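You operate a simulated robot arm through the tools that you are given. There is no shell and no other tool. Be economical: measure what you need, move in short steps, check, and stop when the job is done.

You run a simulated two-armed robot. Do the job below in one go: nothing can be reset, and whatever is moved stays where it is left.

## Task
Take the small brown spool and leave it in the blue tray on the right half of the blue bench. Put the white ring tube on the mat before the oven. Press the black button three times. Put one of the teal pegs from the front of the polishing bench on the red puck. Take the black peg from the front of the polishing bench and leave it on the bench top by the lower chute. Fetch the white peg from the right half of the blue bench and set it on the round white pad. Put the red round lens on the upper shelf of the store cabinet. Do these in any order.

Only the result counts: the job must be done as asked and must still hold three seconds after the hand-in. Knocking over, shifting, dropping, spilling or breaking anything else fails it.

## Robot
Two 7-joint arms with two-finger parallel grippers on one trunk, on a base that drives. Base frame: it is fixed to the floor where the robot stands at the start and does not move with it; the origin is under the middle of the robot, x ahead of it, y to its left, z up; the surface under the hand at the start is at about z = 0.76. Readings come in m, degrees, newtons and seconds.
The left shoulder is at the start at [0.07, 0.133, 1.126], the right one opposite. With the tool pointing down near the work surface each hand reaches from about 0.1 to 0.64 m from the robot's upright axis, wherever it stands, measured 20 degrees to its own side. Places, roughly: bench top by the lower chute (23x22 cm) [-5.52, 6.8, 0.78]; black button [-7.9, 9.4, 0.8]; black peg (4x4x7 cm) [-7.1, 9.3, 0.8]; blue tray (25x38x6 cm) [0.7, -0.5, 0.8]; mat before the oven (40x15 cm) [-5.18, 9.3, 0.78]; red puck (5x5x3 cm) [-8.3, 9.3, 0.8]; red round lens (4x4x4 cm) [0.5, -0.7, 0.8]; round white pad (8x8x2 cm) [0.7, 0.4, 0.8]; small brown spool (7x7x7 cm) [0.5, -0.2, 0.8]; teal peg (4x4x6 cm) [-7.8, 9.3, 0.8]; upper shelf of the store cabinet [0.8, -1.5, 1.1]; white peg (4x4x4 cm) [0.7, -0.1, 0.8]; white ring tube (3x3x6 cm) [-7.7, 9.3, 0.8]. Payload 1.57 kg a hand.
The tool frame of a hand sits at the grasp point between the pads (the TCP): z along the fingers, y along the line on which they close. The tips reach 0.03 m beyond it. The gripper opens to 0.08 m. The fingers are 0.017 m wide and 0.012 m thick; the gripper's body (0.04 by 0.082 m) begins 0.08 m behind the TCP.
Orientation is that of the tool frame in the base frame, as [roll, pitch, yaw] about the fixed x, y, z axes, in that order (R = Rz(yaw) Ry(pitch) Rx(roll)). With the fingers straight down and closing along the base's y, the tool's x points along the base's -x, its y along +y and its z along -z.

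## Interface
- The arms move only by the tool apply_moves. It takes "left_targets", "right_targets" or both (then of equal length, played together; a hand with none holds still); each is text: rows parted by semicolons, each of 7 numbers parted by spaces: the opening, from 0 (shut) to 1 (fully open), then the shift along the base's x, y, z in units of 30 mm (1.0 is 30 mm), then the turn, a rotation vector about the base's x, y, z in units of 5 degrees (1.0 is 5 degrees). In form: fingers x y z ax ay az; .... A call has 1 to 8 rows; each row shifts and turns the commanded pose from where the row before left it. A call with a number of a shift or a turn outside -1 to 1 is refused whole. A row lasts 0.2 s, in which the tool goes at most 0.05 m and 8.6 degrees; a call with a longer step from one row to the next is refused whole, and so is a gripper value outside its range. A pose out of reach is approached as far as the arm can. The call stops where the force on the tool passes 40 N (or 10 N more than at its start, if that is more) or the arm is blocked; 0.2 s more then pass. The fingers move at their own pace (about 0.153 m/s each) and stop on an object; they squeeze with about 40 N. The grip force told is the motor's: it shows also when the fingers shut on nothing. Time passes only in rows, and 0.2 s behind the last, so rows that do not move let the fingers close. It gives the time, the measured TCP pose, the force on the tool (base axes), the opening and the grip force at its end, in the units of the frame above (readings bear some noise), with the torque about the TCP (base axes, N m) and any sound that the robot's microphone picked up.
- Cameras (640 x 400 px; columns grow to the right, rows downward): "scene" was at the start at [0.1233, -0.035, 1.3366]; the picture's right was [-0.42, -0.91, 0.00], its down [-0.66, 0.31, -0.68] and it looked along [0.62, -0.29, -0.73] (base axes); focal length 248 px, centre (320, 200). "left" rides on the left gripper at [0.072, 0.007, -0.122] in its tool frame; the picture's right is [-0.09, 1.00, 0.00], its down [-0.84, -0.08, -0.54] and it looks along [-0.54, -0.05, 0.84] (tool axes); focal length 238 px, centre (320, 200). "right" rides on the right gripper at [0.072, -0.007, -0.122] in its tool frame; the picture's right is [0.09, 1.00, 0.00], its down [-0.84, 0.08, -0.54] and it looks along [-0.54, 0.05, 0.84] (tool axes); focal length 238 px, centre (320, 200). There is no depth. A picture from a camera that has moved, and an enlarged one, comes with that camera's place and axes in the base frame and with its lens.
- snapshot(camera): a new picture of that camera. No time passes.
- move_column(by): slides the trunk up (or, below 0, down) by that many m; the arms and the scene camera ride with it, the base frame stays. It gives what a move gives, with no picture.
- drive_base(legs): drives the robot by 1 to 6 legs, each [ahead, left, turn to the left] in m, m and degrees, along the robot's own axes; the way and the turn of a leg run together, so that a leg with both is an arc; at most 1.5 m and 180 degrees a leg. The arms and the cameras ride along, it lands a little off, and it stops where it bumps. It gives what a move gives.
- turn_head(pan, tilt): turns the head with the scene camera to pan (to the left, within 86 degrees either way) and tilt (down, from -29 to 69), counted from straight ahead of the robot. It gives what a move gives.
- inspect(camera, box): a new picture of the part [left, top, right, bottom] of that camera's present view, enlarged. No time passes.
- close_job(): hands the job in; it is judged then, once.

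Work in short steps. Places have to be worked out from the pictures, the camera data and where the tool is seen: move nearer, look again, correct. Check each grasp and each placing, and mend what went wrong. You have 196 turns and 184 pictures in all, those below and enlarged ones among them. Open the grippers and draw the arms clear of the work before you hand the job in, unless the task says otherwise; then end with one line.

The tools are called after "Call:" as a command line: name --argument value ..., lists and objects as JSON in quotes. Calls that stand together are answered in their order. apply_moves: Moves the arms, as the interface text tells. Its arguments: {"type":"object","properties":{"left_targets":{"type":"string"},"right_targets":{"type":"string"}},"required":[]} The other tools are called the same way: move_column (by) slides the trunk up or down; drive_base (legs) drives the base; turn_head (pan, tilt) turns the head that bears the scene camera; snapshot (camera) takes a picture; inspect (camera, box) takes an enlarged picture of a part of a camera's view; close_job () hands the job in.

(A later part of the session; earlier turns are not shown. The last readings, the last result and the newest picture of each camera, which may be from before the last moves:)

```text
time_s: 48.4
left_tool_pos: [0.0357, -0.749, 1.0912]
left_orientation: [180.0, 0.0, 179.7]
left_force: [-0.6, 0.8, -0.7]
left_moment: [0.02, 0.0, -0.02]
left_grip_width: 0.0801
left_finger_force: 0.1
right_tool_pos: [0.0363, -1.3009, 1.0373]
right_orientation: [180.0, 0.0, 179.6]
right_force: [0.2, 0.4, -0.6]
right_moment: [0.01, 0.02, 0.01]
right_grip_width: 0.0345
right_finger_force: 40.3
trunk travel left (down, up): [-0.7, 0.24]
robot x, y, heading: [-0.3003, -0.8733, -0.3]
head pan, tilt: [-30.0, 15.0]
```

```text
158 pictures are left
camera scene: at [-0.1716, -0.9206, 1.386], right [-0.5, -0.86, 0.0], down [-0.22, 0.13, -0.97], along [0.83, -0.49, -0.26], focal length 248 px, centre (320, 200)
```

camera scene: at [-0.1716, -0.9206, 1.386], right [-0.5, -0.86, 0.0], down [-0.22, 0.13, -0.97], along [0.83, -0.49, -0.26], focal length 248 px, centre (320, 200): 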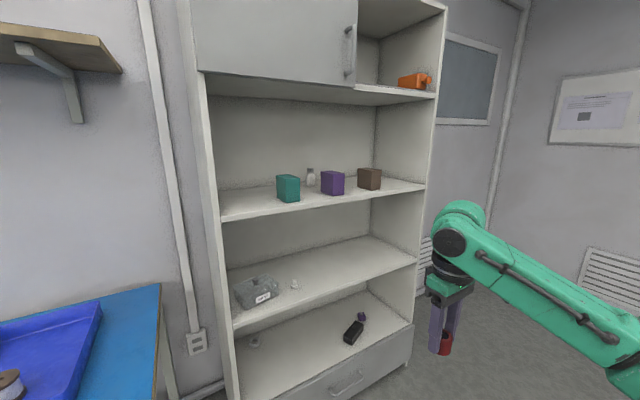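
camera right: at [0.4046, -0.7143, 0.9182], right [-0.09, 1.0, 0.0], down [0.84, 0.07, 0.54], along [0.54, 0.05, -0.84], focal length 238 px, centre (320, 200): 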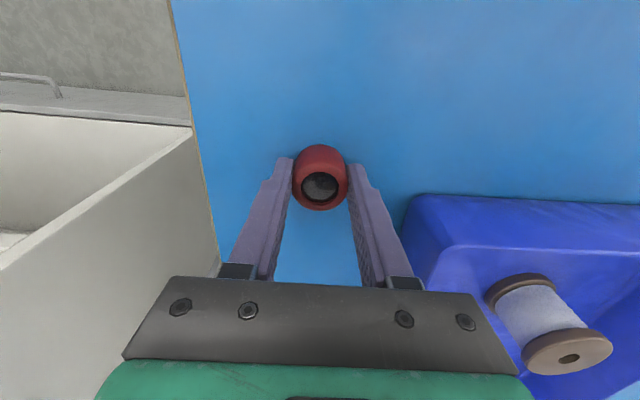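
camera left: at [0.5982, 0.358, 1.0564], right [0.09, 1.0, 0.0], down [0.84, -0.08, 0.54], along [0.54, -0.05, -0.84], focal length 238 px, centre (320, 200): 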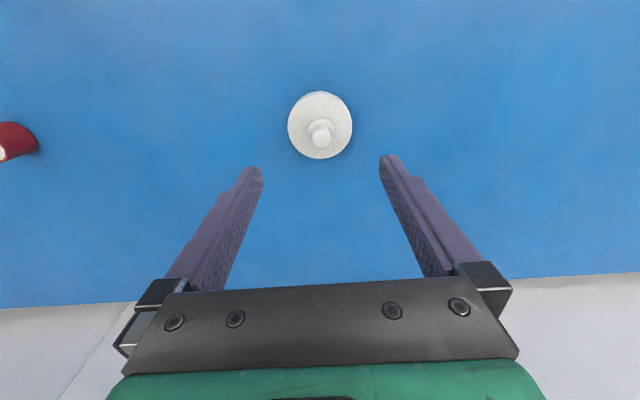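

The shelf with the teal/purple/brown boxes is at z≈1.1, front edge x≈0.70, side wall y≈-1.04, teal box around y≈-1.34. I'll raise the trunk and drive in front of the shelf's left end.

Call:
move_column --by 0.2

Call:
drive_base --legs '[[0, -0.28, 0], [0.5, 0, 0]]'

Call:
turn_head --pan 0 --tilt 40

Call:
snapshot --camera "scene"

Call:
snapshot --camera "right"

```text
time_s: 50.6
left_tool_pos: [0.0358, -0.7498, 1.2928]
left_orientation: [-180.0, 0.0, 179.7]
left_force: [-0.1, -1.2, 0.4]
left_moment: [-0.02, 0.05, -0.01]
left_grip_width: 0.0803
left_finger_force: 0.0
right_tool_pos: [0.0372, -1.3017, 1.2362]
right_orientation: [-180.0, 0.0, 179.7]
right_force: [0.4, -0.1, -0.2]
right_moment: [-0.01, -0.02, 0.02]
right_grip_width: 0.0349
right_finger_force: 39.6
trunk travel left (down, up): [-0.9, 0.04]
robot x, y, heading: [-0.3018, -0.8703, -0.4]
head pan, tilt: [-30.0, 15.0]
```

```text
time_s: 55.1
left_tool_pos: [0.5338, -1.029, 1.2912]
left_orientation: [180.0, 0.0, 179.7]
left_force: [-0.6, -0.1, 0.2]
left_moment: [0.01, -0.02, 0.0]
left_grip_width: 0.0801
left_finger_force: 0.0
right_tool_pos: [0.5357, -1.5803, 1.2386]
right_orientation: [180.0, 0.2, 179.6]
right_force: [1.2, 1.9, 0.3]
right_moment: [0.0, -0.04, -0.01]
right_grip_width: 0.0345
right_finger_force: 40.3
trunk travel left (down, up): [-0.9, 0.04]
robot x, y, heading: [0.1984, -1.1485, -0.1]
head pan, tilt: [-30.0, 15.0]
```

```text
time_s: 56.1
left_tool_pos: [0.5371, -1.03, 1.2915]
left_orientation: [-179.9, 0.0, 179.7]
left_force: [0.0, 0.3, 0.0]
left_moment: [0.03, -0.01, -0.01]
left_grip_width: 0.0798
left_finger_force: 0.1
right_tool_pos: [0.5397, -1.5809, 1.2365]
right_orientation: [180.0, -0.1, 179.8]
right_force: [0.3, 0.4, 0.1]
right_moment: [-0.01, -0.01, 0.0]
right_grip_width: 0.0348
right_finger_force: 40.0
trunk travel left (down, up): [-0.9, 0.04]
robot x, y, heading: [0.1943, -1.1511, -0.1]
head pan, tilt: [0.0, 40.0]
```

```text
157 pictures are left
camera scene: at [0.3337, -1.1541, 1.5465], right [-0.01, -1.0, 0.0], down [-0.64, 0.0, -0.77], along [0.77, 0.0, -0.64], focal length 248 px, centre (320, 200)
```

scene: 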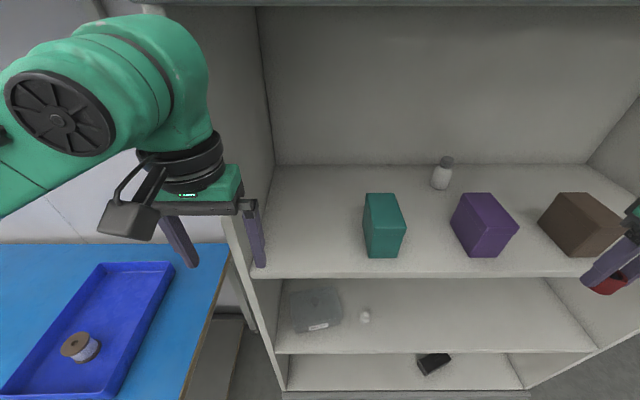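

```text
156 pictures are left
camera right: at [0.4658, -1.5854, 1.3586], right [-0.09, 1.0, 0.0], down [0.84, 0.07, 0.54], along [0.54, 0.05, -0.84], focal length 238 px, centre (320, 200)
```

right: 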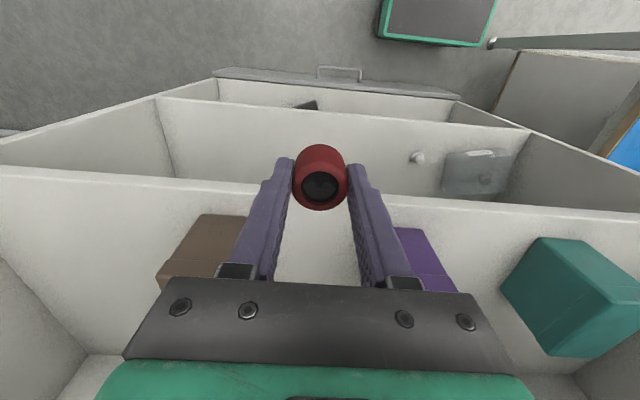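

Triangulating: shelf front at x≈0.60, top z≈1.13; free space at y −1.04…−1.24. Retract the left hand, then bring the right hand across in front of the shelf.

Call:
apply_moves --left_targets "1 -1 0 0 0 0 0; 1 -1 0.5 0 0 0 0; 1 -1 1 0 0 0 0; 1 -1 1 0 0 0 0; 1 -0.5 1 0 0 0 0; 1 0 1 0 0 0 0; 1 0 0 0 0 0 0; 1 0 0 0 0 0 0" --right_targets "0 -0.2 0 0 0 0 0; 0 0 1 0 0 0 0; 0 0 1 0 0 0 0; 0 0 1 0 0 0 0; 0 0 1 0 0 0 0; 0 0 1 0 0 0 0; 0 0 1 0 0 0 0; 0 0 1 0 0 0 0"

Call:
apply_moves --right_targets "0 0 1 0 0 0 0; 0 0 1 0 0 0 0; 0 0 1 0 0 0 0; 0 0 1 0 0 0 0; 0 0 1 0 0 0 0; 0 0 1 0 0 0 0; 0 0 1 0 0 0 0; 0 0 0.8 0 0 0 0"

Call:
snapshot --camera "right"

Call:
snapshot --camera "scene"

```text
time_s: 57.9
left_tool_pos: [0.4557, -0.9574, 1.2911]
left_orientation: [-179.9, -0.1, 179.7]
left_force: [-0.3, -0.3, -0.1]
left_moment: [-0.02, 0.0, -0.01]
left_grip_width: 0.0799
left_finger_force: 0.0
left hand out of reach, approached as far as the arm can: row 3, 4, 5
right_tool_pos: [0.5315, -1.3685, 1.2368]
right_orientation: [-180.0, 0.0, 179.6]
right_force: [0.2, 1.0, -0.6]
right_moment: [-0.02, -0.05, -0.02]
right_grip_width: 0.0346
right_finger_force: 39.5
trunk travel left (down, up): [-0.9, 0.04]
robot x, y, heading: [0.2012, -1.1556, -0.6]
head pan, tilt: [0.0, 40.0]
```

```text
time_s: 59.7
left_tool_pos: [0.4553, -0.9583, 1.2917]
left_orientation: [180.0, 0.0, 179.7]
left_force: [0.3, 0.5, 0.8]
left_moment: [0.01, 0.0, -0.01]
left_grip_width: 0.0797
left_finger_force: 0.1
right_tool_pos: [0.5337, -1.1772, 1.2372]
right_orientation: [179.9, 0.1, 179.6]
right_force: [-0.3, 0.8, 0.3]
right_moment: [-0.02, -0.02, -0.04]
right_grip_width: 0.0346
right_finger_force: 40.2
right hand out of reach, approached as far as the arm can: row 7, 8
trunk travel left (down, up): [-0.9, 0.04]
robot x, y, heading: [0.1942, -1.1534, -0.4]
head pan, tilt: [0.0, 40.0]
```

```text
155 pictures are left
camera right: at [0.4603, -1.1813, 1.3599], right [-0.08, 1.0, 0.0], down [0.84, 0.07, 0.54], along [0.54, 0.05, -0.84], focal length 238 px, centre (320, 200)
```

right: 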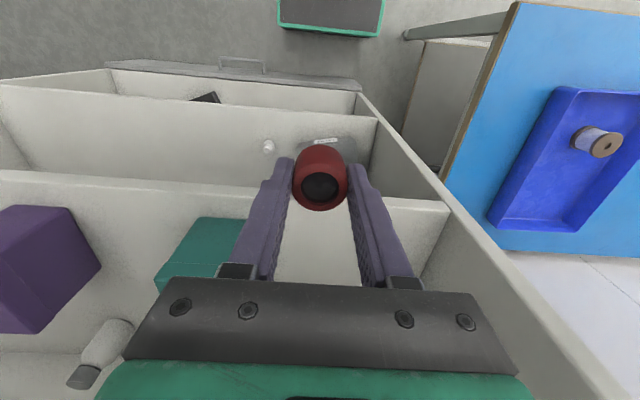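

```text
154 pictures are left
camera scene: at [0.3324, -1.1538, 1.5466], right [-0.01, -1.0, 0.0], down [-0.64, 0.0, -0.77], along [0.77, 0.0, -0.64], focal length 248 px, centre (320, 200)
```

scene: 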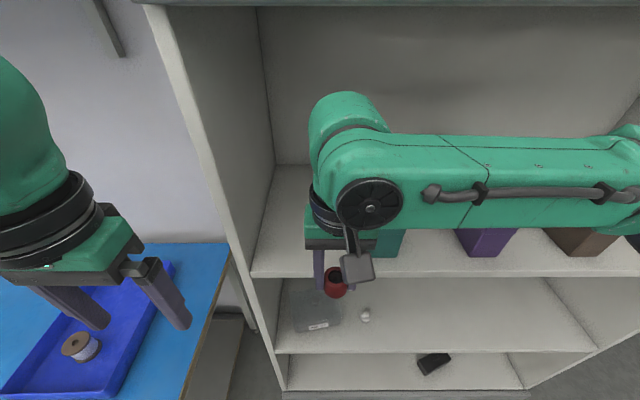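

Right hand at y −1.177 hit its fold limit; moving forward frees it. Go forward and slightly left into the shelf at the present height (lens bottom ≈1.20, shelf 1.13).

Call:
apply_moves --right_targets "0 1 0.2 0 0 0 0; 0 1 0.2 0 0 0 0; 0 1 0.2 0 0 0 0; 0 1 0.2 0 0 0 0; 0 0 0 0 0 0 0"

Call:
snapshot --camera "right"

Call:
snapshot --camera "scene"

```text
time_s: 60.9
left_tool_pos: [0.4554, -0.9573, 1.2928]
left_orientation: [180.0, 0.1, 179.6]
left_force: [-0.5, 0.5, 0.3]
left_moment: [0.02, -0.01, 0.0]
left_grip_width: 0.0803
left_finger_force: 0.0
right_tool_pos: [0.5549, -1.1817, 1.2337]
right_orientation: [-180.0, 0.1, 179.7]
right_force: [1.3, -0.5, -0.7]
right_moment: [0.01, -0.03, 0.0]
right_grip_width: 0.0345
right_finger_force: 39.7
right hand out of reach, approached as far as the arm can: row 1, 2, 3, 4
trunk travel left (down, up): [-0.9, 0.04]
robot x, y, heading: [0.1952, -1.1526, -0.3]
head pan, tilt: [0.0, 40.0]
```

```text
153 pictures are left
camera right: at [0.4823, -1.1864, 1.3554], right [-0.09, 1.0, 0.0], down [0.84, 0.07, 0.54], along [0.54, 0.05, -0.84], focal length 238 px, centre (320, 200)
```

right: 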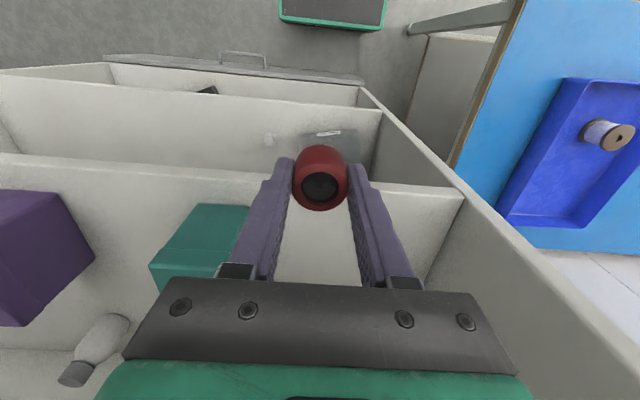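

```text
152 pictures are left
camera scene: at [0.3322, -1.1534, 1.5466], right [-0.01, -1.0, 0.0], down [-0.64, 0.0, -0.77], along [0.77, 0.0, -0.64], focal length 248 px, centre (320, 200)
```

scene: 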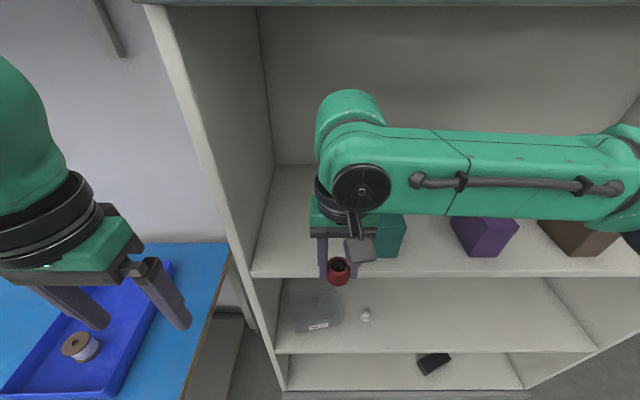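

The arm is at its limit forward at this height, so let the base bring it in: drive 0.10 ahead, 0.03 left.

Call:
drive_base --legs '[[0.1, 0.03, 0]]'

Call:
snapshot --camera "right"

Call:
snapshot --camera "scene"

```text
time_s: 62.0
left_tool_pos: [0.5513, -0.9299, 1.2945]
left_orientation: [179.9, 0.2, 179.8]
left_force: [0.5, -0.8, -0.2]
left_moment: [0.02, -0.05, 0.01]
left_grip_width: 0.08
left_finger_force: 0.1
right_tool_pos: [0.6507, -1.1524, 1.2349]
right_orientation: [179.9, 0.3, 179.7]
right_force: [-0.6, -0.4, -0.6]
right_moment: [0.01, -0.04, -0.01]
right_grip_width: 0.0345
right_finger_force: 40.7
trunk travel left (down, up): [-0.9, 0.04]
robot x, y, heading: [0.2975, -1.1195, -0.1]
head pan, tilt: [0.0, 40.0]
```

```text
151 pictures are left
camera right: at [0.578, -1.1587, 1.3566], right [-0.09, 1.0, 0.0], down [0.83, 0.07, 0.55], along [0.54, 0.05, -0.84], focal length 238 px, centre (320, 200)
```

right: 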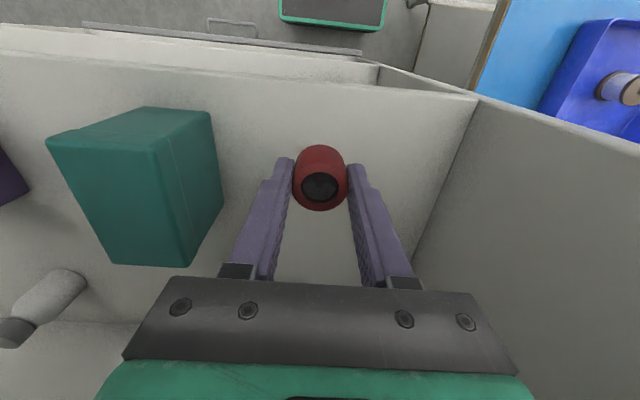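

```text
150 pictures are left
camera scene: at [0.4274, -1.126, 1.5472], right [-0.01, -1.0, 0.0], down [-0.64, 0.0, -0.77], along [0.77, 0.0, -0.64], focal length 248 px, centre (320, 200)
```

scene: 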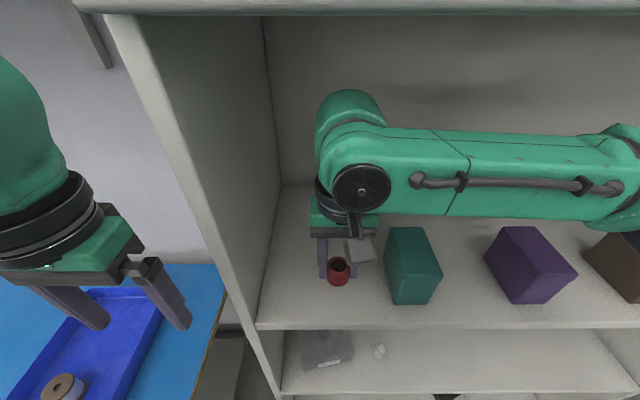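

Lens is over the shelf. Lower 5.4 cm first, keeping an eye on forces.

Call:
apply_moves --right_targets "0 0 0 -0.9 0 0 0; 0 0 0 -0.8 0 0 0; 0 0 0 0 0 0 0"

Call:
snapshot --camera "right"

```text
time_s: 62.8
left_tool_pos: [0.5585, -0.9276, 1.2917]
left_orientation: [180.0, -0.1, 179.7]
left_force: [0.2, -0.7, -0.1]
left_moment: [0.0, -0.02, -0.01]
left_grip_width: 0.08
left_finger_force: 0.0
right_tool_pos: [0.6558, -1.1524, 1.1827]
right_orientation: [-180.0, -0.1, 179.7]
right_force: [-0.7, 0.0, -0.9]
right_moment: [-0.02, -0.02, 0.02]
right_grip_width: 0.0345
right_finger_force: 40.1
trunk travel left (down, up): [-0.9, 0.04]
robot x, y, heading: [0.2958, -1.1184, -0.3]
head pan, tilt: [0.0, 40.0]
```

```text
149 pictures are left
camera right: at [0.585, -1.1568, 1.3035], right [-0.09, 1.0, 0.0], down [0.84, 0.07, 0.54], along [0.54, 0.05, -0.84], focal length 238 px, centre (320, 200)
```

right: 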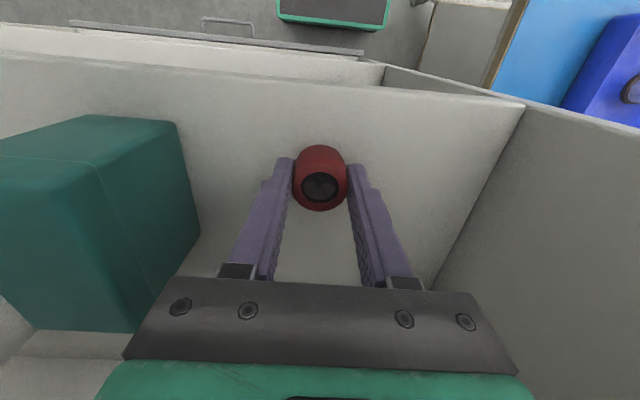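

Call:
apply_moves --right_targets "0 0 0 -0.4 0 0 0; 0 0 0 -0.2 0 0 0; 0 0 0 0 0 0 0"

Call:
apply_moves --right_targets "0 0 0 -0.2 0 0 0; 0 0 0 0 0 0 0"

Call:
inspect --camera "scene" --box '[260, 200, 420, 300]'

```text
time_s: 63.5
left_tool_pos: [0.5539, -0.928, 1.2936]
left_orientation: [-180.0, 0.1, 179.7]
left_force: [-0.4, -0.4, -1.0]
left_moment: [-0.02, -0.02, 0.01]
left_grip_width: 0.08
left_finger_force: 0.0
right_tool_pos: [0.6545, -1.1514, 1.1706]
right_orientation: [179.6, 0.9, 179.8]
right_force: [-2.1, 1.1, 13.9]
right_moment: [-0.11, 0.2, 0.01]
right_grip_width: 0.0347
right_finger_force: 40.2
trunk travel left (down, up): [-0.9, 0.04]
robot x, y, heading: [0.2984, -1.1227, -0.7]
head pan, tilt: [0.0, 40.0]
stopped in row 3 (right hand): the force on the tool passed its limit at 50 N (the readings are from after the stop); the commanded pose is now the measured one
```

```text
time_s: 63.9
left_tool_pos: [0.5526, -0.9281, 1.2931]
left_orientation: [-180.0, 0.3, 179.6]
left_force: [-0.2, 0.5, 0.1]
left_moment: [0.04, 0.01, 0.02]
left_grip_width: 0.08
left_finger_force: 0.1
right_tool_pos: [0.6547, -1.1515, 1.1702]
right_orientation: [179.4, 1.6, 179.9]
right_force: [-11.6, -0.8, 21.4]
right_moment: [-0.41, 0.52, -0.2]
right_grip_width: 0.0348
right_finger_force: 40.5
trunk travel left (down, up): [-0.9, 0.04]
robot x, y, heading: [0.2982, -1.1187, -0.3]
head pan, tilt: [0.0, 40.0]
stopped in row 1 (right hand): the force on the tool passed its limit at 46 N (the readings are from after the stop); the commanded pose is now the measured one
```

```text
4.00 times, centred on (340, 250) of scene
camera zoom: at [0.4281, -1.1247, 1.547], right [-0.01, -1.0, 0.0], down [-0.64, 0.0, -0.77], along [0.77, 0.0, -0.64], focal length 993 px, centre (240, 0)
```

zoom: 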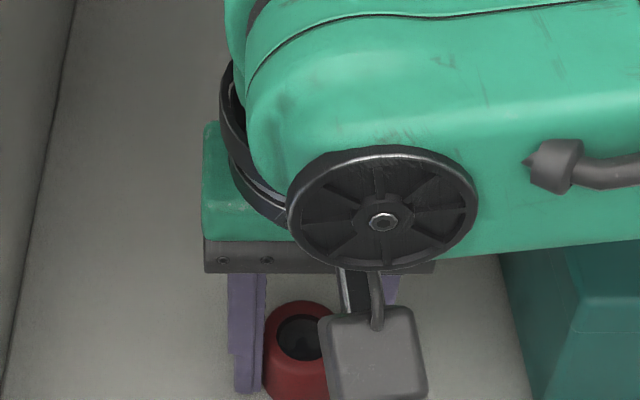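

Shelf contact at TCP z≈1.170. Ease up slightly, release partly, then rise and back out.

Call:
apply_moves --right_targets "0 0 0 0.06 0 0 0; 0 0 0 0 0 0 0; 0.7 0 0 0 0 0 0; 0.7 0 0 0 0 0 0; 0.7 0 0 0.5 0 0 0; 0.7 0 0 1 0 0 0; 0.7 0 0 0.7 0 0 0; 0.7 0 0 0 0 0 0"

Call:
snapshot --camera "right"

```text
time_s: 65.7
left_tool_pos: [0.5591, -0.9287, 1.2916]
left_orientation: [-180.0, -0.1, 179.7]
left_force: [0.2, -0.7, 1.1]
left_moment: [0.02, 0.01, 0.0]
left_grip_width: 0.0799
left_finger_force: 0.0
right_tool_pos: [0.6605, -1.1524, 1.234]
right_orientation: [179.6, 1.1, 179.7]
right_force: [0.2, -0.1, 0.7]
right_moment: [0.0, 0.01, 0.0]
right_grip_width: 0.0559
right_finger_force: 0.1
trunk travel left (down, up): [-0.9, 0.04]
robot x, y, heading: [0.2999, -1.1174, -0.4]
head pan, tilt: [0.0, 40.0]
```

```text
147 pictures are left
camera right: at [0.5856, -1.1578, 1.3544], right [-0.09, 1.0, 0.01], down [0.83, 0.07, 0.56], along [0.56, 0.05, -0.83], focal length 238 px, centre (320, 200)
```

right: 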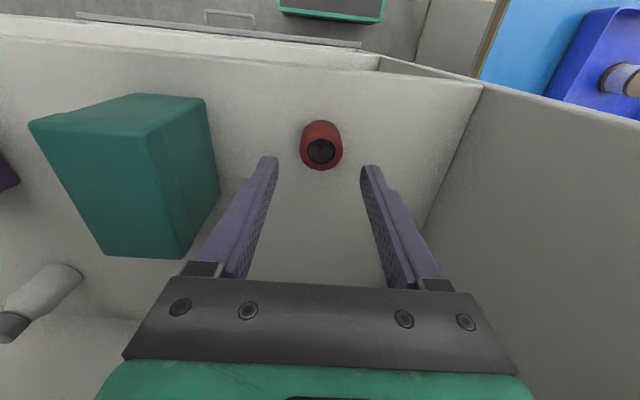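

Lens stands on the shelf. Back the base out, then turn round and look at the way.

Call:
drive_base --legs '[[-0.7, 0, 0]]'

Call:
apply_moves --right_targets "1 0 -1 0 0 0 0; 1 0 -1 0 0 0 0; 1 0 -1 0 0 0 0; 1 0 -1 0 0 0 0; 1 0 -1 0 0 0 0; 1 0 -1 0 0 0 0; 1 0 -1 0 0 0 0"

Call:
drive_base --legs '[[0, 0, 130]]'

Call:
turn_head --pan 0 --tilt 15

Call:
snapshot --camera "scene"

```text
time_s: 69.5
left_tool_pos: [-0.1388, -0.9259, 1.2926]
left_orientation: [-179.9, -0.1, 179.8]
left_force: [-0.6, -1.0, -0.1]
left_moment: [0.03, 0.01, -0.01]
left_grip_width: 0.0802
left_finger_force: 0.1
right_tool_pos: [-0.0357, -1.1478, 1.2344]
right_orientation: [179.5, 1.2, -180.0]
right_force: [-0.1, -0.2, -0.2]
right_moment: [0.02, -0.03, -0.03]
right_grip_width: 0.0559
right_finger_force: 0.0
trunk travel left (down, up): [-0.9, 0.04]
robot x, y, heading: [-0.3989, -1.1223, -0.2]
head pan, tilt: [0.0, 40.0]
```

```text
time_s: 71.1
left_tool_pos: [-0.1391, -0.926, 1.2919]
left_orientation: [180.0, 0.0, 180.0]
left_force: [0.7, -0.2, 0.2]
left_moment: [0.01, 0.02, -0.02]
left_grip_width: 0.0801
left_finger_force: 0.1
right_tool_pos: [-0.0379, -1.3599, 1.2356]
right_orientation: [179.6, 1.2, 179.9]
right_force: [0.5, -0.5, 0.5]
right_moment: [0.02, 0.0, 0.0]
right_grip_width: 0.08
right_finger_force: 0.1
trunk travel left (down, up): [-0.9, 0.04]
robot x, y, heading: [-0.3984, -1.1198, 0.0]
head pan, tilt: [0.0, 40.0]
```

```text
time_s: 76.8
left_tool_pos: [-0.7121, -1.0407, 1.2931]
left_orientation: [180.0, -0.1, -51.2]
left_force: [0.4, 0.2, 0.5]
left_moment: [-0.02, -0.02, 0.0]
left_grip_width: 0.0797
left_finger_force: 0.1
right_tool_pos: [-0.4401, -0.6893, 1.2344]
right_orientation: [179.6, 1.2, -51.1]
right_force: [1.2, -0.2, 0.2]
right_moment: [-0.03, -0.01, 0.05]
right_grip_width: 0.0802
right_finger_force: 0.1
trunk travel left (down, up): [-0.9, 0.04]
robot x, y, heading: [-0.3978, -1.1207, 128.9]
head pan, tilt: [0.0, 40.0]
```

```text
time_s: 77.7
left_tool_pos: [-0.7125, -1.0406, 1.2924]
left_orientation: [180.0, -0.1, -51.2]
left_force: [-0.1, -0.3, 0.4]
left_moment: [-0.03, -0.02, -0.01]
left_grip_width: 0.0799
left_finger_force: 0.0
right_tool_pos: [-0.4393, -0.6897, 1.2354]
right_orientation: [179.5, 1.2, -51.1]
right_force: [0.3, -1.1, -0.4]
right_moment: [0.0, 0.04, -0.01]
right_grip_width: 0.08
right_finger_force: 0.0
trunk travel left (down, up): [-0.9, 0.04]
robot x, y, heading: [-0.3983, -1.1203, 129.0]
head pan, tilt: [0.0, 15.0]
```

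```text
146 pictures are left
camera scene: at [-0.4877, -1.0093, 1.586], right [0.78, 0.63, 0.0], down [0.16, -0.2, -0.97], along [-0.61, 0.75, -0.26], focal length 248 px, centre (320, 200)
```

scene: 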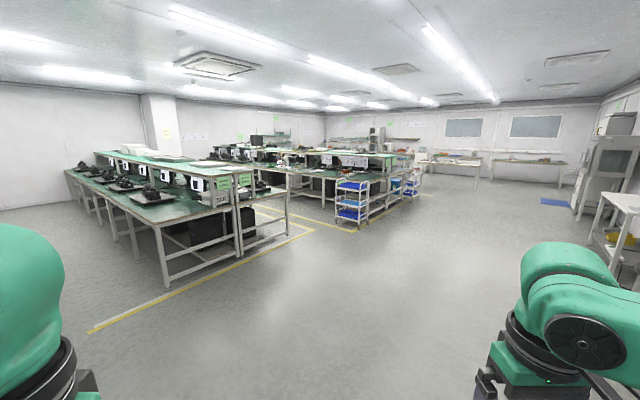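

A big room; the way is the aisle at x≈-0.8 toward +y, then left behind the green benches. Turn to heading 90 and drive up.

Call:
drive_base --legs '[[0, 0, -39], [1.5, 0.3, 0], [1.5, 0, 0], [1.5, 0, 0], [1.5, 0, 0]]'

Call:
turn_head --pan 30 --tilt 15

Call:
snapshot --camera "scene"

```text
refused: leg 2 is longer than a leg can be; nothing moved
```

```text
time_s: 78.7
left_tool_pos: [-0.7121, -1.041, 1.2931]
left_orientation: [-180.0, 0.0, -51.2]
left_force: [-0.4, -0.8, 1.1]
left_moment: [-0.01, 0.01, 0.01]
left_grip_width: 0.08
left_finger_force: 0.0
right_tool_pos: [-0.4414, -0.6892, 1.2356]
right_orientation: [179.7, 1.2, -51.0]
right_force: [-0.6, -0.2, 0.3]
right_moment: [0.01, 0.0, 0.02]
right_grip_width: 0.08
right_finger_force: 0.1
trunk travel left (down, up): [-0.9, 0.04]
robot x, y, heading: [-0.4023, -1.1212, 128.9]
head pan, tilt: [30.0, 15.0]
```

```text
145 pictures are left
camera scene: at [-0.516, -1.0481, 1.5861], right [0.36, 0.93, 0.0], down [0.24, -0.09, -0.97], along [-0.9, 0.35, -0.26], focal length 248 px, centre (320, 200)
```

scene: 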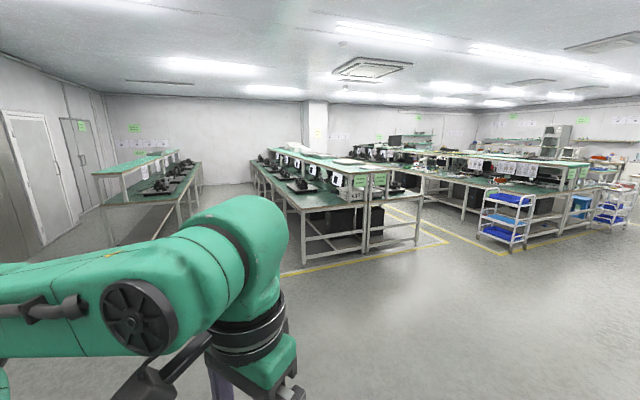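

Shorten the leg and drive up the aisle.

Call:
drive_base --legs '[[0, 0, -39], [1.4, 0.4, 0], [1.5, 0, 0], [1.5, 0, 0], [1.5, 0, 0]]'

Call:
snapshot --camera "scene"

```text
time_s: 108.9
left_tool_pos: [-0.9354, 5.0486, 1.2909]
left_orientation: [-180.0, -0.1, -90.3]
left_force: [0.7, -0.5, -0.5]
left_moment: [-0.03, 0.0, 0.01]
left_grip_width: 0.0796
left_finger_force: 0.0
right_tool_pos: [-0.501, 5.1517, 1.236]
right_orientation: [179.6, 1.3, -90.2]
right_force: [0.3, -0.9, 0.5]
right_moment: [0.01, 0.0, 0.03]
right_grip_width: 0.0798
right_finger_force: 0.0
trunk travel left (down, up): [-0.9, 0.04]
robot x, y, heading: [-0.7398, 4.7914, 89.9]
head pan, tilt: [30.0, 15.0]
```

```text
144 pictures are left
camera scene: at [-0.7858, 4.9202, 1.5862], right [0.87, 0.5, 0.0], down [0.13, -0.22, -0.97], along [-0.48, 0.84, -0.26], focal length 248 px, centre (320, 200)
```

scene: 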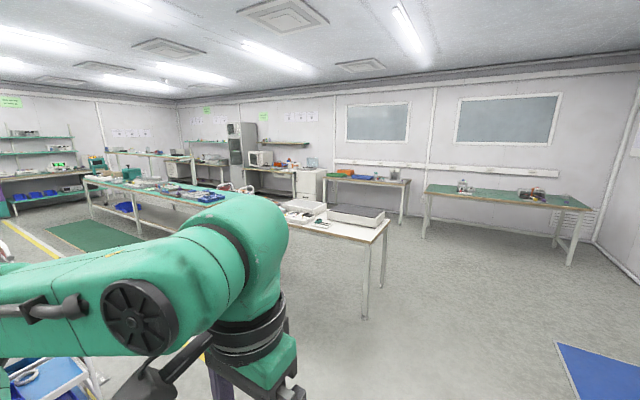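

Mid tables span x −6.3…−1.3 at y≈6.6–7.2; back benches' front is y≈9. I'll go up to y≈8.05, turn left, and drive along the aisle.

Call:
drive_base --legs '[[1.5, 0, 0], [1.5, 0, 0], [0.25, 0, 0], [0, 0, 90], [1.5, 0, 0], [1.0, 0, 0]]'

Call:
turn_head --pan 0 --tilt 25

Call:
snapshot --camera "scene"

```text
time_s: 140.3
left_tool_pos: [-3.5875, 7.8381, 1.2931]
left_orientation: [180.0, 0.0, 0.0]
left_force: [1.0, 1.1, -0.5]
left_moment: [-0.01, -0.01, 0.01]
left_grip_width: 0.0801
left_finger_force: 0.0
right_tool_pos: [-3.6904, 8.2715, 1.2362]
right_orientation: [179.6, 1.3, 0.0]
right_force: [0.2, -0.3, 0.1]
right_moment: [-0.03, 0.04, -0.03]
right_grip_width: 0.08
right_finger_force: 0.0
trunk travel left (down, up): [-0.9, 0.04]
robot x, y, heading: [-3.3304, 8.0319, 180.1]
head pan, tilt: [30.0, 15.0]
```

```text
time_s: 141.2
left_tool_pos: [-3.5884, 7.8377, 1.2932]
left_orientation: [-180.0, -0.1, 0.0]
left_force: [-0.4, -0.3, -0.2]
left_moment: [0.0, 0.01, -0.02]
left_grip_width: 0.0802
left_finger_force: 0.0
right_tool_pos: [-3.6916, 8.2703, 1.235]
right_orientation: [179.7, 1.1, 0.0]
right_force: [-0.4, 0.1, 0.2]
right_moment: [0.01, 0.02, 0.0]
right_grip_width: 0.0801
right_finger_force: 0.0
trunk travel left (down, up): [-0.9, 0.04]
robot x, y, heading: [-3.3276, 8.0366, 179.8]
head pan, tilt: [0.0, 25.0]
```

```text
143 pictures are left
camera scene: at [-3.4716, 8.0316, 1.5698], right [0.0, 1.0, 0.0], down [0.42, 0.0, -0.91], along [-0.91, 0.0, -0.42], focal length 248 px, centre (320, 200)
```

scene: 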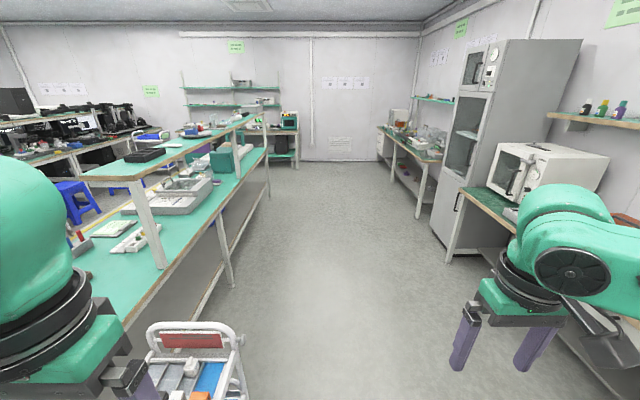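

A trolley stands at about [-4,7.5]; I sidestep right to y≈8.26, pass it, and drive to x≈-7.4, then turn to face the polishing bench.

Call:
drive_base --legs '[[0, -0.22, 0], [1.5, 0, 0], [1.5, 0, 0], [1.1, 0, 0], [0, 0, -90]]'

Call:
snapshot --camera "scene"

```text
time_s: 166.0
left_tool_pos: [-7.6294, 8.4059, 1.2922]
left_orientation: [180.0, 0.1, -88.9]
left_force: [0.1, 0.6, 0.1]
left_moment: [-0.03, 0.02, 0.03]
left_grip_width: 0.0802
left_finger_force: 0.1
right_tool_pos: [-7.1989, 8.5179, 1.2358]
right_orientation: [179.6, 1.2, -88.7]
right_force: [-0.1, -1.0, 0.2]
right_moment: [0.0, -0.01, 0.03]
right_grip_width: 0.08
right_finger_force: 0.1
trunk travel left (down, up): [-0.9, 0.04]
robot x, y, heading: [-7.4285, 8.1542, 91.3]
head pan, tilt: [0.0, 25.0]
```

```text
142 pictures are left
camera scene: at [-7.4305, 8.2926, 1.5698], right [1.0, 0.02, 0.0], down [0.01, -0.42, -0.91], along [-0.02, 0.91, -0.42], focal length 248 px, centre (320, 200)
```

scene: 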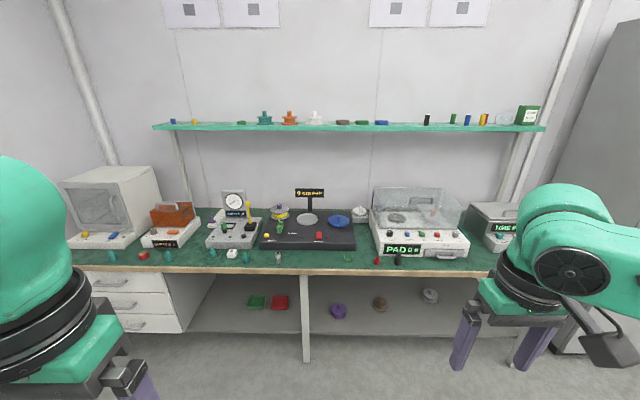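

In front of the polishing bench. Enlarge the front row.

Call:
inspect --camera "scene" --box '[60, 180, 300, 330]'

Call:
inspect --camera "scene" --box '[200, 190, 440, 340]'

```text
2.67 times, centred on (180, 255) of scene
camera zoom: at [-7.4305, 8.2926, 1.5698], right [1.0, 0.02, 0.0], down [0.01, -0.42, -0.91], along [-0.02, 0.91, -0.42], focal length 662 px, centre (693, 53)
```

zoom: 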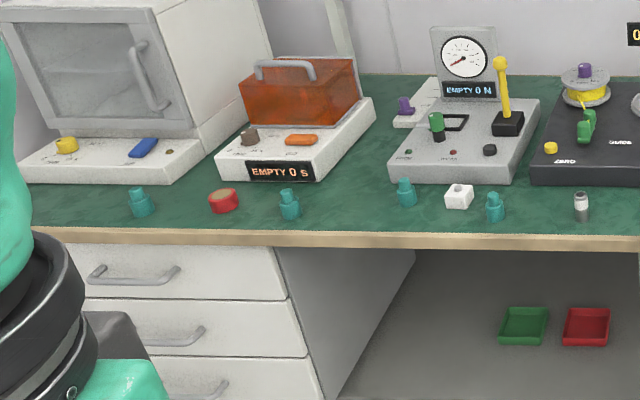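

```text
2.67 times, centred on (320, 265) of scene
camera zoom: at [-7.4305, 8.2926, 1.5698], right [1.0, 0.02, 0.0], down [0.01, -0.42, -0.91], along [-0.02, 0.91, -0.42], focal length 662 px, centre (320, 27)
```

zoom: 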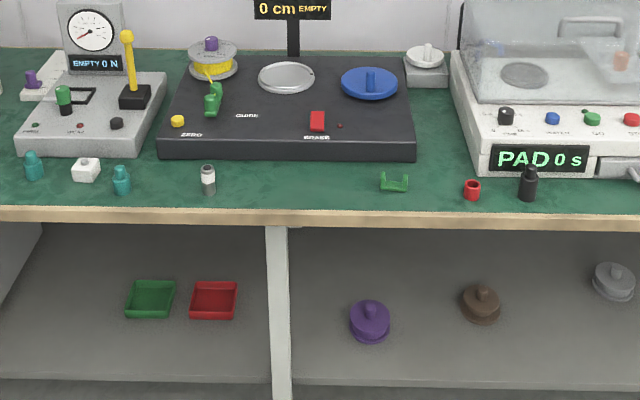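

Objects located: black peg ≈[-7.07,9.28], ring tube ≈[-7.66,9.28], black button ≈[-7.87,9.42], teal peg ≈[-8.2,9.28] next to the red puck ≈[-8.32,9.28]; bench edge y≈9.21. Lower the trunk back and drive to about [-8.1,8.76].

Call:
move_column --by -0.2

Call:
drive_base --legs '[[0, 0.67, -1.3], [0.55, 0, 0]]'

Call:
turn_head --pan 5 --tilt 55

Call:
snapshot --camera "scene"

```text
time_s: 168.2
left_tool_pos: [-7.6272, 8.4059, 1.0935]
left_orientation: [-180.0, 0.0, -88.8]
left_force: [0.5, 0.1, -0.4]
left_moment: [-0.02, 0.01, 0.0]
left_grip_width: 0.0799
left_finger_force: 0.0
right_tool_pos: [-7.1978, 8.5189, 1.0361]
right_orientation: [179.6, 1.2, -88.7]
right_force: [-0.1, 1.0, 0.0]
right_moment: [-0.04, 0.04, -0.01]
right_grip_width: 0.0801
right_finger_force: 0.1
trunk travel left (down, up): [-0.7, 0.24]
robot x, y, heading: [-7.427, 8.1554, 91.3]
head pan, tilt: [0.0, 25.0]
```

```text
time_s: 174.7
left_tool_pos: [-8.3128, 8.9459, 1.092]
left_orientation: [-180.0, 0.0, -88.9]
left_force: [0.1, 0.0, -0.2]
left_moment: [0.01, -0.02, 0.01]
left_grip_width: 0.0801
left_finger_force: 0.1
right_tool_pos: [-7.8816, 9.0592, 1.0351]
right_orientation: [179.7, 1.4, -88.9]
right_force: [-0.6, -0.2, 0.1]
right_moment: [0.01, -0.03, 0.0]
right_grip_width: 0.0798
right_finger_force: 0.1
trunk travel left (down, up): [-0.7, 0.24]
robot x, y, heading: [-8.1096, 8.6923, 91.1]
head pan, tilt: [0.0, 25.0]
```

```text
time_s: 175.7
left_tool_pos: [-8.3119, 8.9448, 1.0934]
left_orientation: [-179.9, 0.0, -88.9]
left_force: [-0.1, -0.2, -0.3]
left_moment: [0.02, 0.0, 0.03]
left_grip_width: 0.0801
left_finger_force: 0.1
right_tool_pos: [-7.8815, 9.0582, 1.0358]
right_orientation: [179.7, 1.2, -88.8]
right_force: [-0.3, -0.2, 0.7]
right_moment: [-0.01, 0.02, -0.02]
right_grip_width: 0.0799
right_finger_force: 0.0
trunk travel left (down, up): [-0.7, 0.24]
robot x, y, heading: [-8.1117, 8.6923, 91.0]
head pan, tilt: [5.0, 55.0]
```

```text
139 pictures are left
camera scene: at [-8.12, 8.8128, 1.3259], right [0.99, 0.11, 0.0], down [0.09, -0.81, -0.57], along [-0.06, 0.57, -0.82], focal length 248 px, centre (320, 200)
```

scene: 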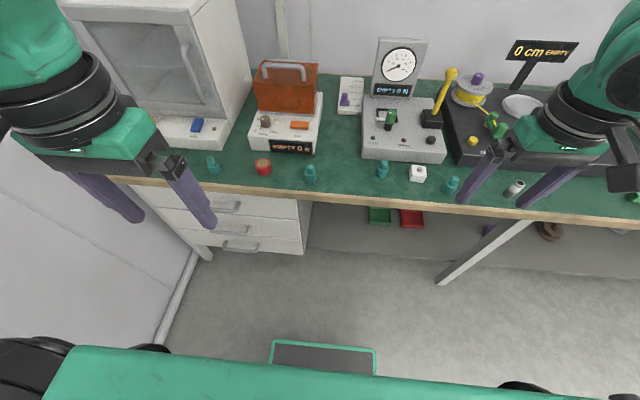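

Teal peg ≈[-8.195,9.264], puck ≈[-8.332,9.274]. Nudge the base 6 cm ahead and move the left hand over the teal peg.

Call:
drive_base --legs '[[0.06, 0, -1]]'

Call:
apply_moves --left_targets "1 0.5 1 0 0 0 0; 1 0.5 1 0 0 0 0; 1 0.5 1 0 0 0 0; 1 0.5 1 0 0 0 0; 1 0.5 1 0 0 0 0; 1 0.5 1 0 0 0 0; 1 0.5 0.8 -1 0 0 0; 1 0.4 0.8 -1 0 0 0"

Call:
snapshot --camera "left"

Call:
snapshot --camera "scene"

```text
time_s: 176.6
left_tool_pos: [-8.3096, 9.0059, 1.093]
left_orientation: [179.9, 0.0, -89.9]
left_force: [1.0, 0.1, -0.9]
left_moment: [0.0, 0.0, 0.0]
left_grip_width: 0.0803
left_finger_force: 0.0
right_tool_pos: [-7.8775, 9.1113, 1.0357]
right_orientation: [179.6, 1.5, -89.8]
right_force: [-0.1, 0.9, 0.4]
right_moment: [0.0, 0.0, -0.03]
right_grip_width: 0.0797
right_finger_force: 0.0
trunk travel left (down, up): [-0.7, 0.24]
robot x, y, heading: [-8.1129, 8.7475, 90.1]
head pan, tilt: [5.0, 55.0]
```

```text
time_s: 178.4
left_tool_pos: [-8.1916, 9.2373, 1.033]
left_orientation: [-180.0, -0.1, -89.8]
left_force: [-0.5, 0.2, 0.3]
left_moment: [0.01, 0.0, 0.01]
left_grip_width: 0.08
left_finger_force: 0.0
right_tool_pos: [-7.876, 9.1147, 1.0348]
right_orientation: [179.7, 1.0, -89.8]
right_force: [-0.2, 0.2, -0.6]
right_moment: [-0.02, 0.05, 0.0]
right_grip_width: 0.0801
right_finger_force: 0.0
trunk travel left (down, up): [-0.7, 0.24]
robot x, y, heading: [-8.1119, 8.7513, 90.1]
head pan, tilt: [5.0, 55.0]
```

```text
138 pictures are left
camera left: at [-8.1995, 9.1668, 1.154], right [-1.0, 0.09, 0.0], down [0.08, 0.84, 0.54], along [0.05, 0.54, -0.84], focal length 238 px, centre (320, 200)
```

left: 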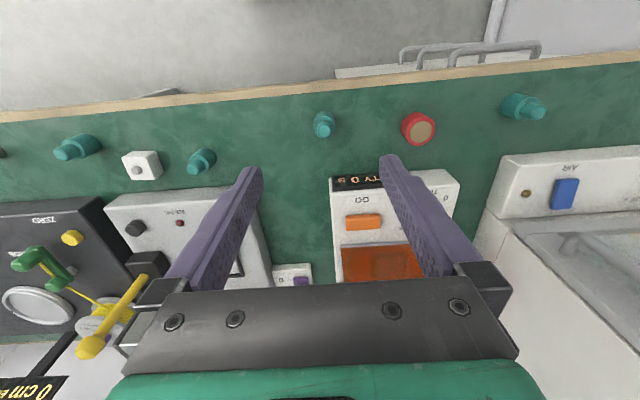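

```text
137 pictures are left
camera scene: at [-8.1179, 8.8738, 1.3257], right [1.0, 0.09, 0.0], down [0.07, -0.82, -0.57], along [-0.05, 0.57, -0.82], focal length 248 px, centre (320, 200)
```

scene: 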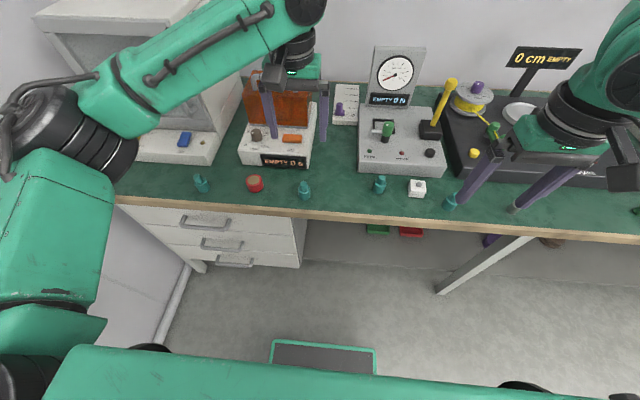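

Peg at [-8.195,9.2635], puck top at [-8.334,9.282]. Descend halfway.

Call:
apply_moves --left_targets "1 -0.1 0.87 -0.8 0 0 0; 1 0 0 -1 0 0 0; 1 0 0 -1 0 0 0; 1 0 0 -1 0 0 0; 1 0 0 -1 0 0 0; 1 0 0 0 0 0 0"

Call:
snapshot --camera "left"

```text
time_s: 179.8
left_tool_pos: [-8.1945, 9.2634, 0.8877]
left_orientation: [180.0, 0.0, -89.9]
left_force: [0.1, 0.8, -0.3]
left_moment: [-0.01, -0.01, -0.02]
left_grip_width: 0.08
left_finger_force: 0.1
right_tool_pos: [-7.8762, 9.1134, 1.0357]
right_orientation: [179.7, 1.3, -89.8]
right_force: [-0.8, -0.2, -0.2]
right_moment: [-0.01, 0.0, 0.0]
right_grip_width: 0.0799
right_finger_force: 0.0
trunk travel left (down, up): [-0.7, 0.24]
robot x, y, heading: [-8.1132, 8.7544, 90.3]
head pan, tilt: [5.0, 55.0]
```

```text
136 pictures are left
camera left: at [-8.2018, 9.1907, 1.0084], right [-1.0, 0.09, 0.0], down [0.08, 0.84, 0.54], along [0.05, 0.54, -0.84], focal length 238 px, centre (320, 200)
```

left: 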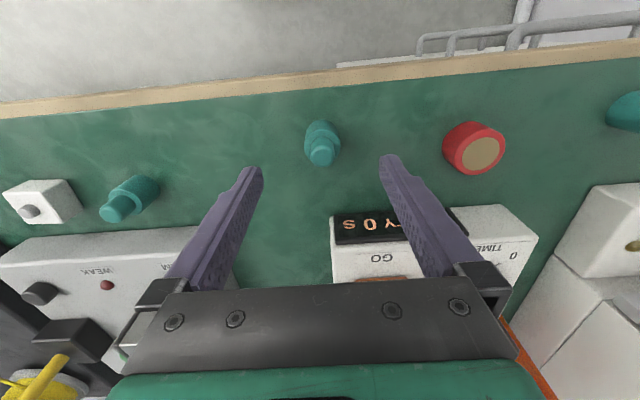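

Aligned within millimetres; descend to z≈0.822 and close.

Call:
apply_moves --left_targets "1 -0.1 -0.2 -1 0 0 0; 1 0 0 -1 0 0 0; 1 0 0 -0.15 0 0 0; 0 0 0 0 0 0 0; 0 0 0 0 0 0 0; 0 0 0 0 0 0 0"

Call:
snapshot --camera "left"

```text
time_s: 181.2
left_tool_pos: [-8.1971, 9.2563, 0.8234]
left_orientation: [-180.0, 0.0, -89.8]
left_force: [-0.9, 0.5, -0.6]
left_moment: [0.02, 0.03, 0.02]
left_grip_width: 0.0308
left_finger_force: 39.4
right_tool_pos: [-7.877, 9.1133, 1.0365]
right_orientation: [179.6, 1.1, -89.8]
right_force: [0.9, -0.5, 0.3]
right_moment: [0.0, -0.02, 0.0]
right_grip_width: 0.0803
right_finger_force: 0.1
trunk travel left (down, up): [-0.7, 0.24]
robot x, y, heading: [-8.1124, 8.7503, 90.2]
head pan, tilt: [5.0, 55.0]
```

```text
135 pictures are left
camera left: at [-8.2039, 9.1847, 0.9456], right [-1.0, 0.09, 0.0], down [0.08, 0.84, 0.54], along [0.05, 0.54, -0.84], focal length 238 px, centre (320, 200)
```

left: 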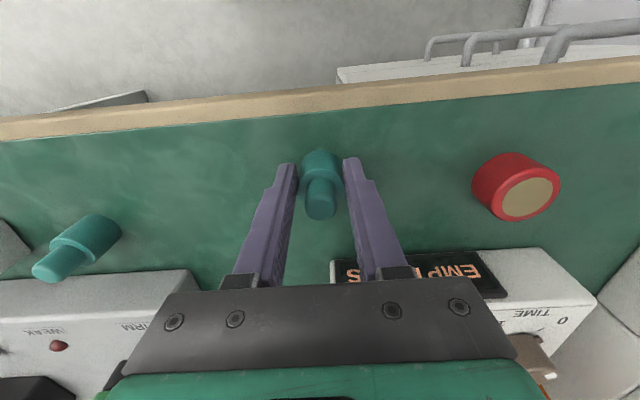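

Gripped. Lift and carry above the puck.

Call:
apply_moves --left_targets "0 0 0 1 0 0 0; 0 0 0 1 0 0 0; 0 0 0 0.7 0 0 0; 0 -0.93 0.19 0 0 0 0; 0 -0.93 0.19 0 0 0 0; 0 -0.93 0.19 0 0 0 0; 0 -0.93 0.19 0 0 0 0; 0 -0.93 0.19 0 0 0 0"

Call:
snapshot --camera "left"

```text
time_s: 183.0
left_tool_pos: [-8.3382, 9.286, 0.9055]
left_orientation: [-179.9, 0.0, -89.9]
left_force: [0.4, -1.3, -1.5]
left_moment: [-0.02, -0.03, -0.02]
left_grip_width: 0.0309
left_finger_force: 39.3
right_tool_pos: [-7.8768, 9.1136, 1.0355]
right_orientation: [179.7, 1.2, -89.8]
right_force: [0.2, 0.2, -0.8]
right_moment: [-0.02, -0.03, 0.01]
right_grip_width: 0.0798
right_finger_force: 0.1
trunk travel left (down, up): [-0.7, 0.24]
robot x, y, heading: [-8.1129, 8.7526, 90.1]
head pan, tilt: [5.0, 55.0]
```

```text
134 pictures are left
camera left: at [-8.3456, 9.2139, 1.0267], right [-1.0, 0.09, 0.0], down [0.08, 0.84, 0.54], along [0.05, 0.54, -0.84], focal length 238 px, centre (320, 200)
```

left: 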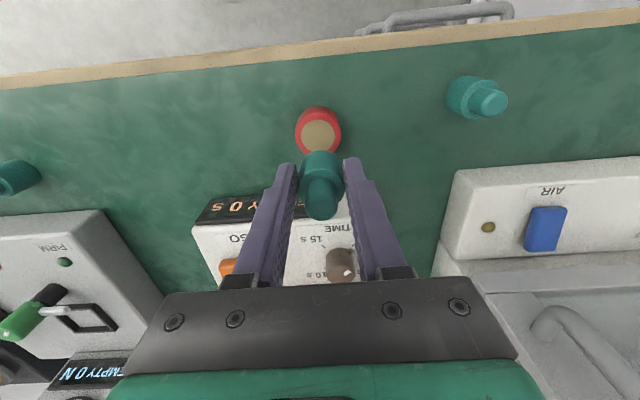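

Peg is right over the puck. Lower toward contact.

Call:
apply_moves --left_targets "0 0 0 -0.8 0 0 0; 0 0 0 -0.7 0 0 0; 0 0 0 0 0 0 0"

Call:
snapshot --camera "left"

```text
time_s: 183.8
left_tool_pos: [-8.3363, 9.2864, 0.86]
left_orientation: [-180.0, 0.0, -89.9]
left_force: [0.3, -0.4, -1.3]
left_moment: [-0.01, 0.0, -0.02]
left_grip_width: 0.0309
left_finger_force: 40.0
right_tool_pos: [-7.8758, 9.1139, 1.0356]
right_orientation: [179.7, 1.3, -89.8]
right_force: [0.1, -0.6, 0.0]
right_moment: [-0.01, -0.01, 0.01]
right_grip_width: 0.0801
right_finger_force: 0.3
trunk travel left (down, up): [-0.7, 0.24]
robot x, y, heading: [-8.1126, 8.7525, 90.1]
head pan, tilt: [5.0, 55.0]
```

```text
133 pictures are left
camera left: at [-8.3438, 9.2131, 0.9816], right [-1.0, 0.09, 0.0], down [0.08, 0.84, 0.54], along [0.05, 0.54, -0.84], focal length 238 px, centre (320, 200)
```

left: 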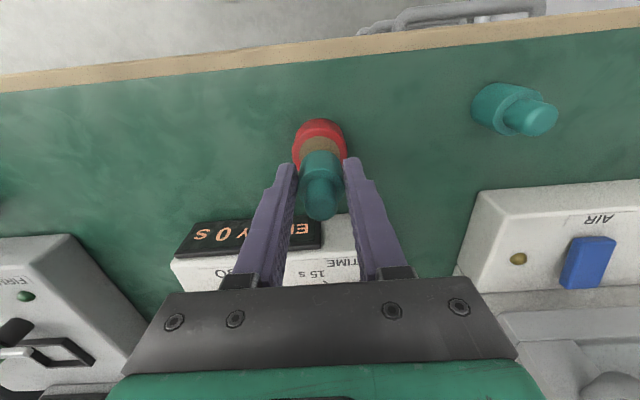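

Call:
apply_moves --left_targets "0 0 -0.05 -0.13 0 0 0; 0 0 0 0 0 0 0"

Call:
apply_moves --left_targets "0 0 0 -0.1 0 0 0; 0 0 0 0 0 0 0"

```text
time_s: 184.4
left_tool_pos: [-8.3369, 9.2834, 0.8568]
left_orientation: [-180.0, -0.1, -89.9]
left_force: [0.0, -0.3, -1.4]
left_moment: [-0.01, -0.03, -0.02]
left_grip_width: 0.0309
left_finger_force: 39.8
right_tool_pos: [-7.8761, 9.1138, 1.0335]
right_orientation: [179.5, 1.2, -89.8]
right_force: [0.3, -0.6, 0.4]
right_moment: [0.0, 0.0, 0.02]
right_grip_width: 0.08
right_finger_force: 0.1
trunk travel left (down, up): [-0.7, 0.24]
robot x, y, heading: [-8.1109, 8.7514, 90.5]
head pan, tilt: [5.0, 55.0]
```

```text
time_s: 185.0
left_tool_pos: [-8.337, 9.2829, 0.8526]
left_orientation: [180.0, 0.0, -90.0]
left_force: [-0.1, 0.3, -3.0]
left_moment: [0.0, -0.03, -0.01]
left_grip_width: 0.0308
left_finger_force: 39.7
right_tool_pos: [-7.8761, 9.1136, 1.0366]
right_orientation: [179.6, 1.2, -89.8]
right_force: [0.3, 0.0, 0.0]
right_moment: [0.0, -0.02, -0.01]
right_grip_width: 0.08
right_finger_force: 0.0
trunk travel left (down, up): [-0.7, 0.24]
robot x, y, heading: [-8.1102, 8.748, 90.0]
head pan, tilt: [5.0, 55.0]
```

Call:
apply_moves --left_targets "0 0 0 -0.07 0 0 0; 0 0 0 0 0 0 0"

Call:
apply_moves --left_targets "0 0 0 -0.07 0 0 0; 0 0 0 0 0 0 0"

```text
time_s: 185.6
left_tool_pos: [-8.3373, 9.283, 0.8517]
left_orientation: [180.0, 0.1, -89.8]
left_force: [1.3, 1.0, 3.6]
left_moment: [0.09, -0.03, 0.02]
left_grip_width: 0.031
left_finger_force: 40.1
right_tool_pos: [-7.8762, 9.1131, 1.0358]
right_orientation: [179.6, 1.2, -89.9]
right_force: [0.2, 0.4, 0.0]
right_moment: [0.02, -0.02, -0.02]
right_grip_width: 0.0798
right_finger_force: 0.1
trunk travel left (down, up): [-0.7, 0.24]
robot x, y, heading: [-8.1165, 8.7503, 90.3]
head pan, tilt: [5.0, 55.0]
```

```text
time_s: 186.2
left_tool_pos: [-8.337, 9.2835, 0.851]
left_orientation: [-180.0, 0.3, -89.9]
left_force: [-3.1, 5.9, 18.1]
left_moment: [0.29, 0.23, -0.01]
left_grip_width: 0.0311
left_finger_force: 40.2
right_tool_pos: [-7.8767, 9.1116, 1.0355]
right_orientation: [179.6, 1.3, -89.8]
right_force: [-1.2, -0.7, 1.1]
right_moment: [-0.01, 0.02, -0.02]
right_grip_width: 0.0802
right_finger_force: 0.1
trunk travel left (down, up): [-0.7, 0.24]
robot x, y, heading: [-8.1119, 8.7498, 89.8]
head pan, tilt: [5.0, 55.0]
```

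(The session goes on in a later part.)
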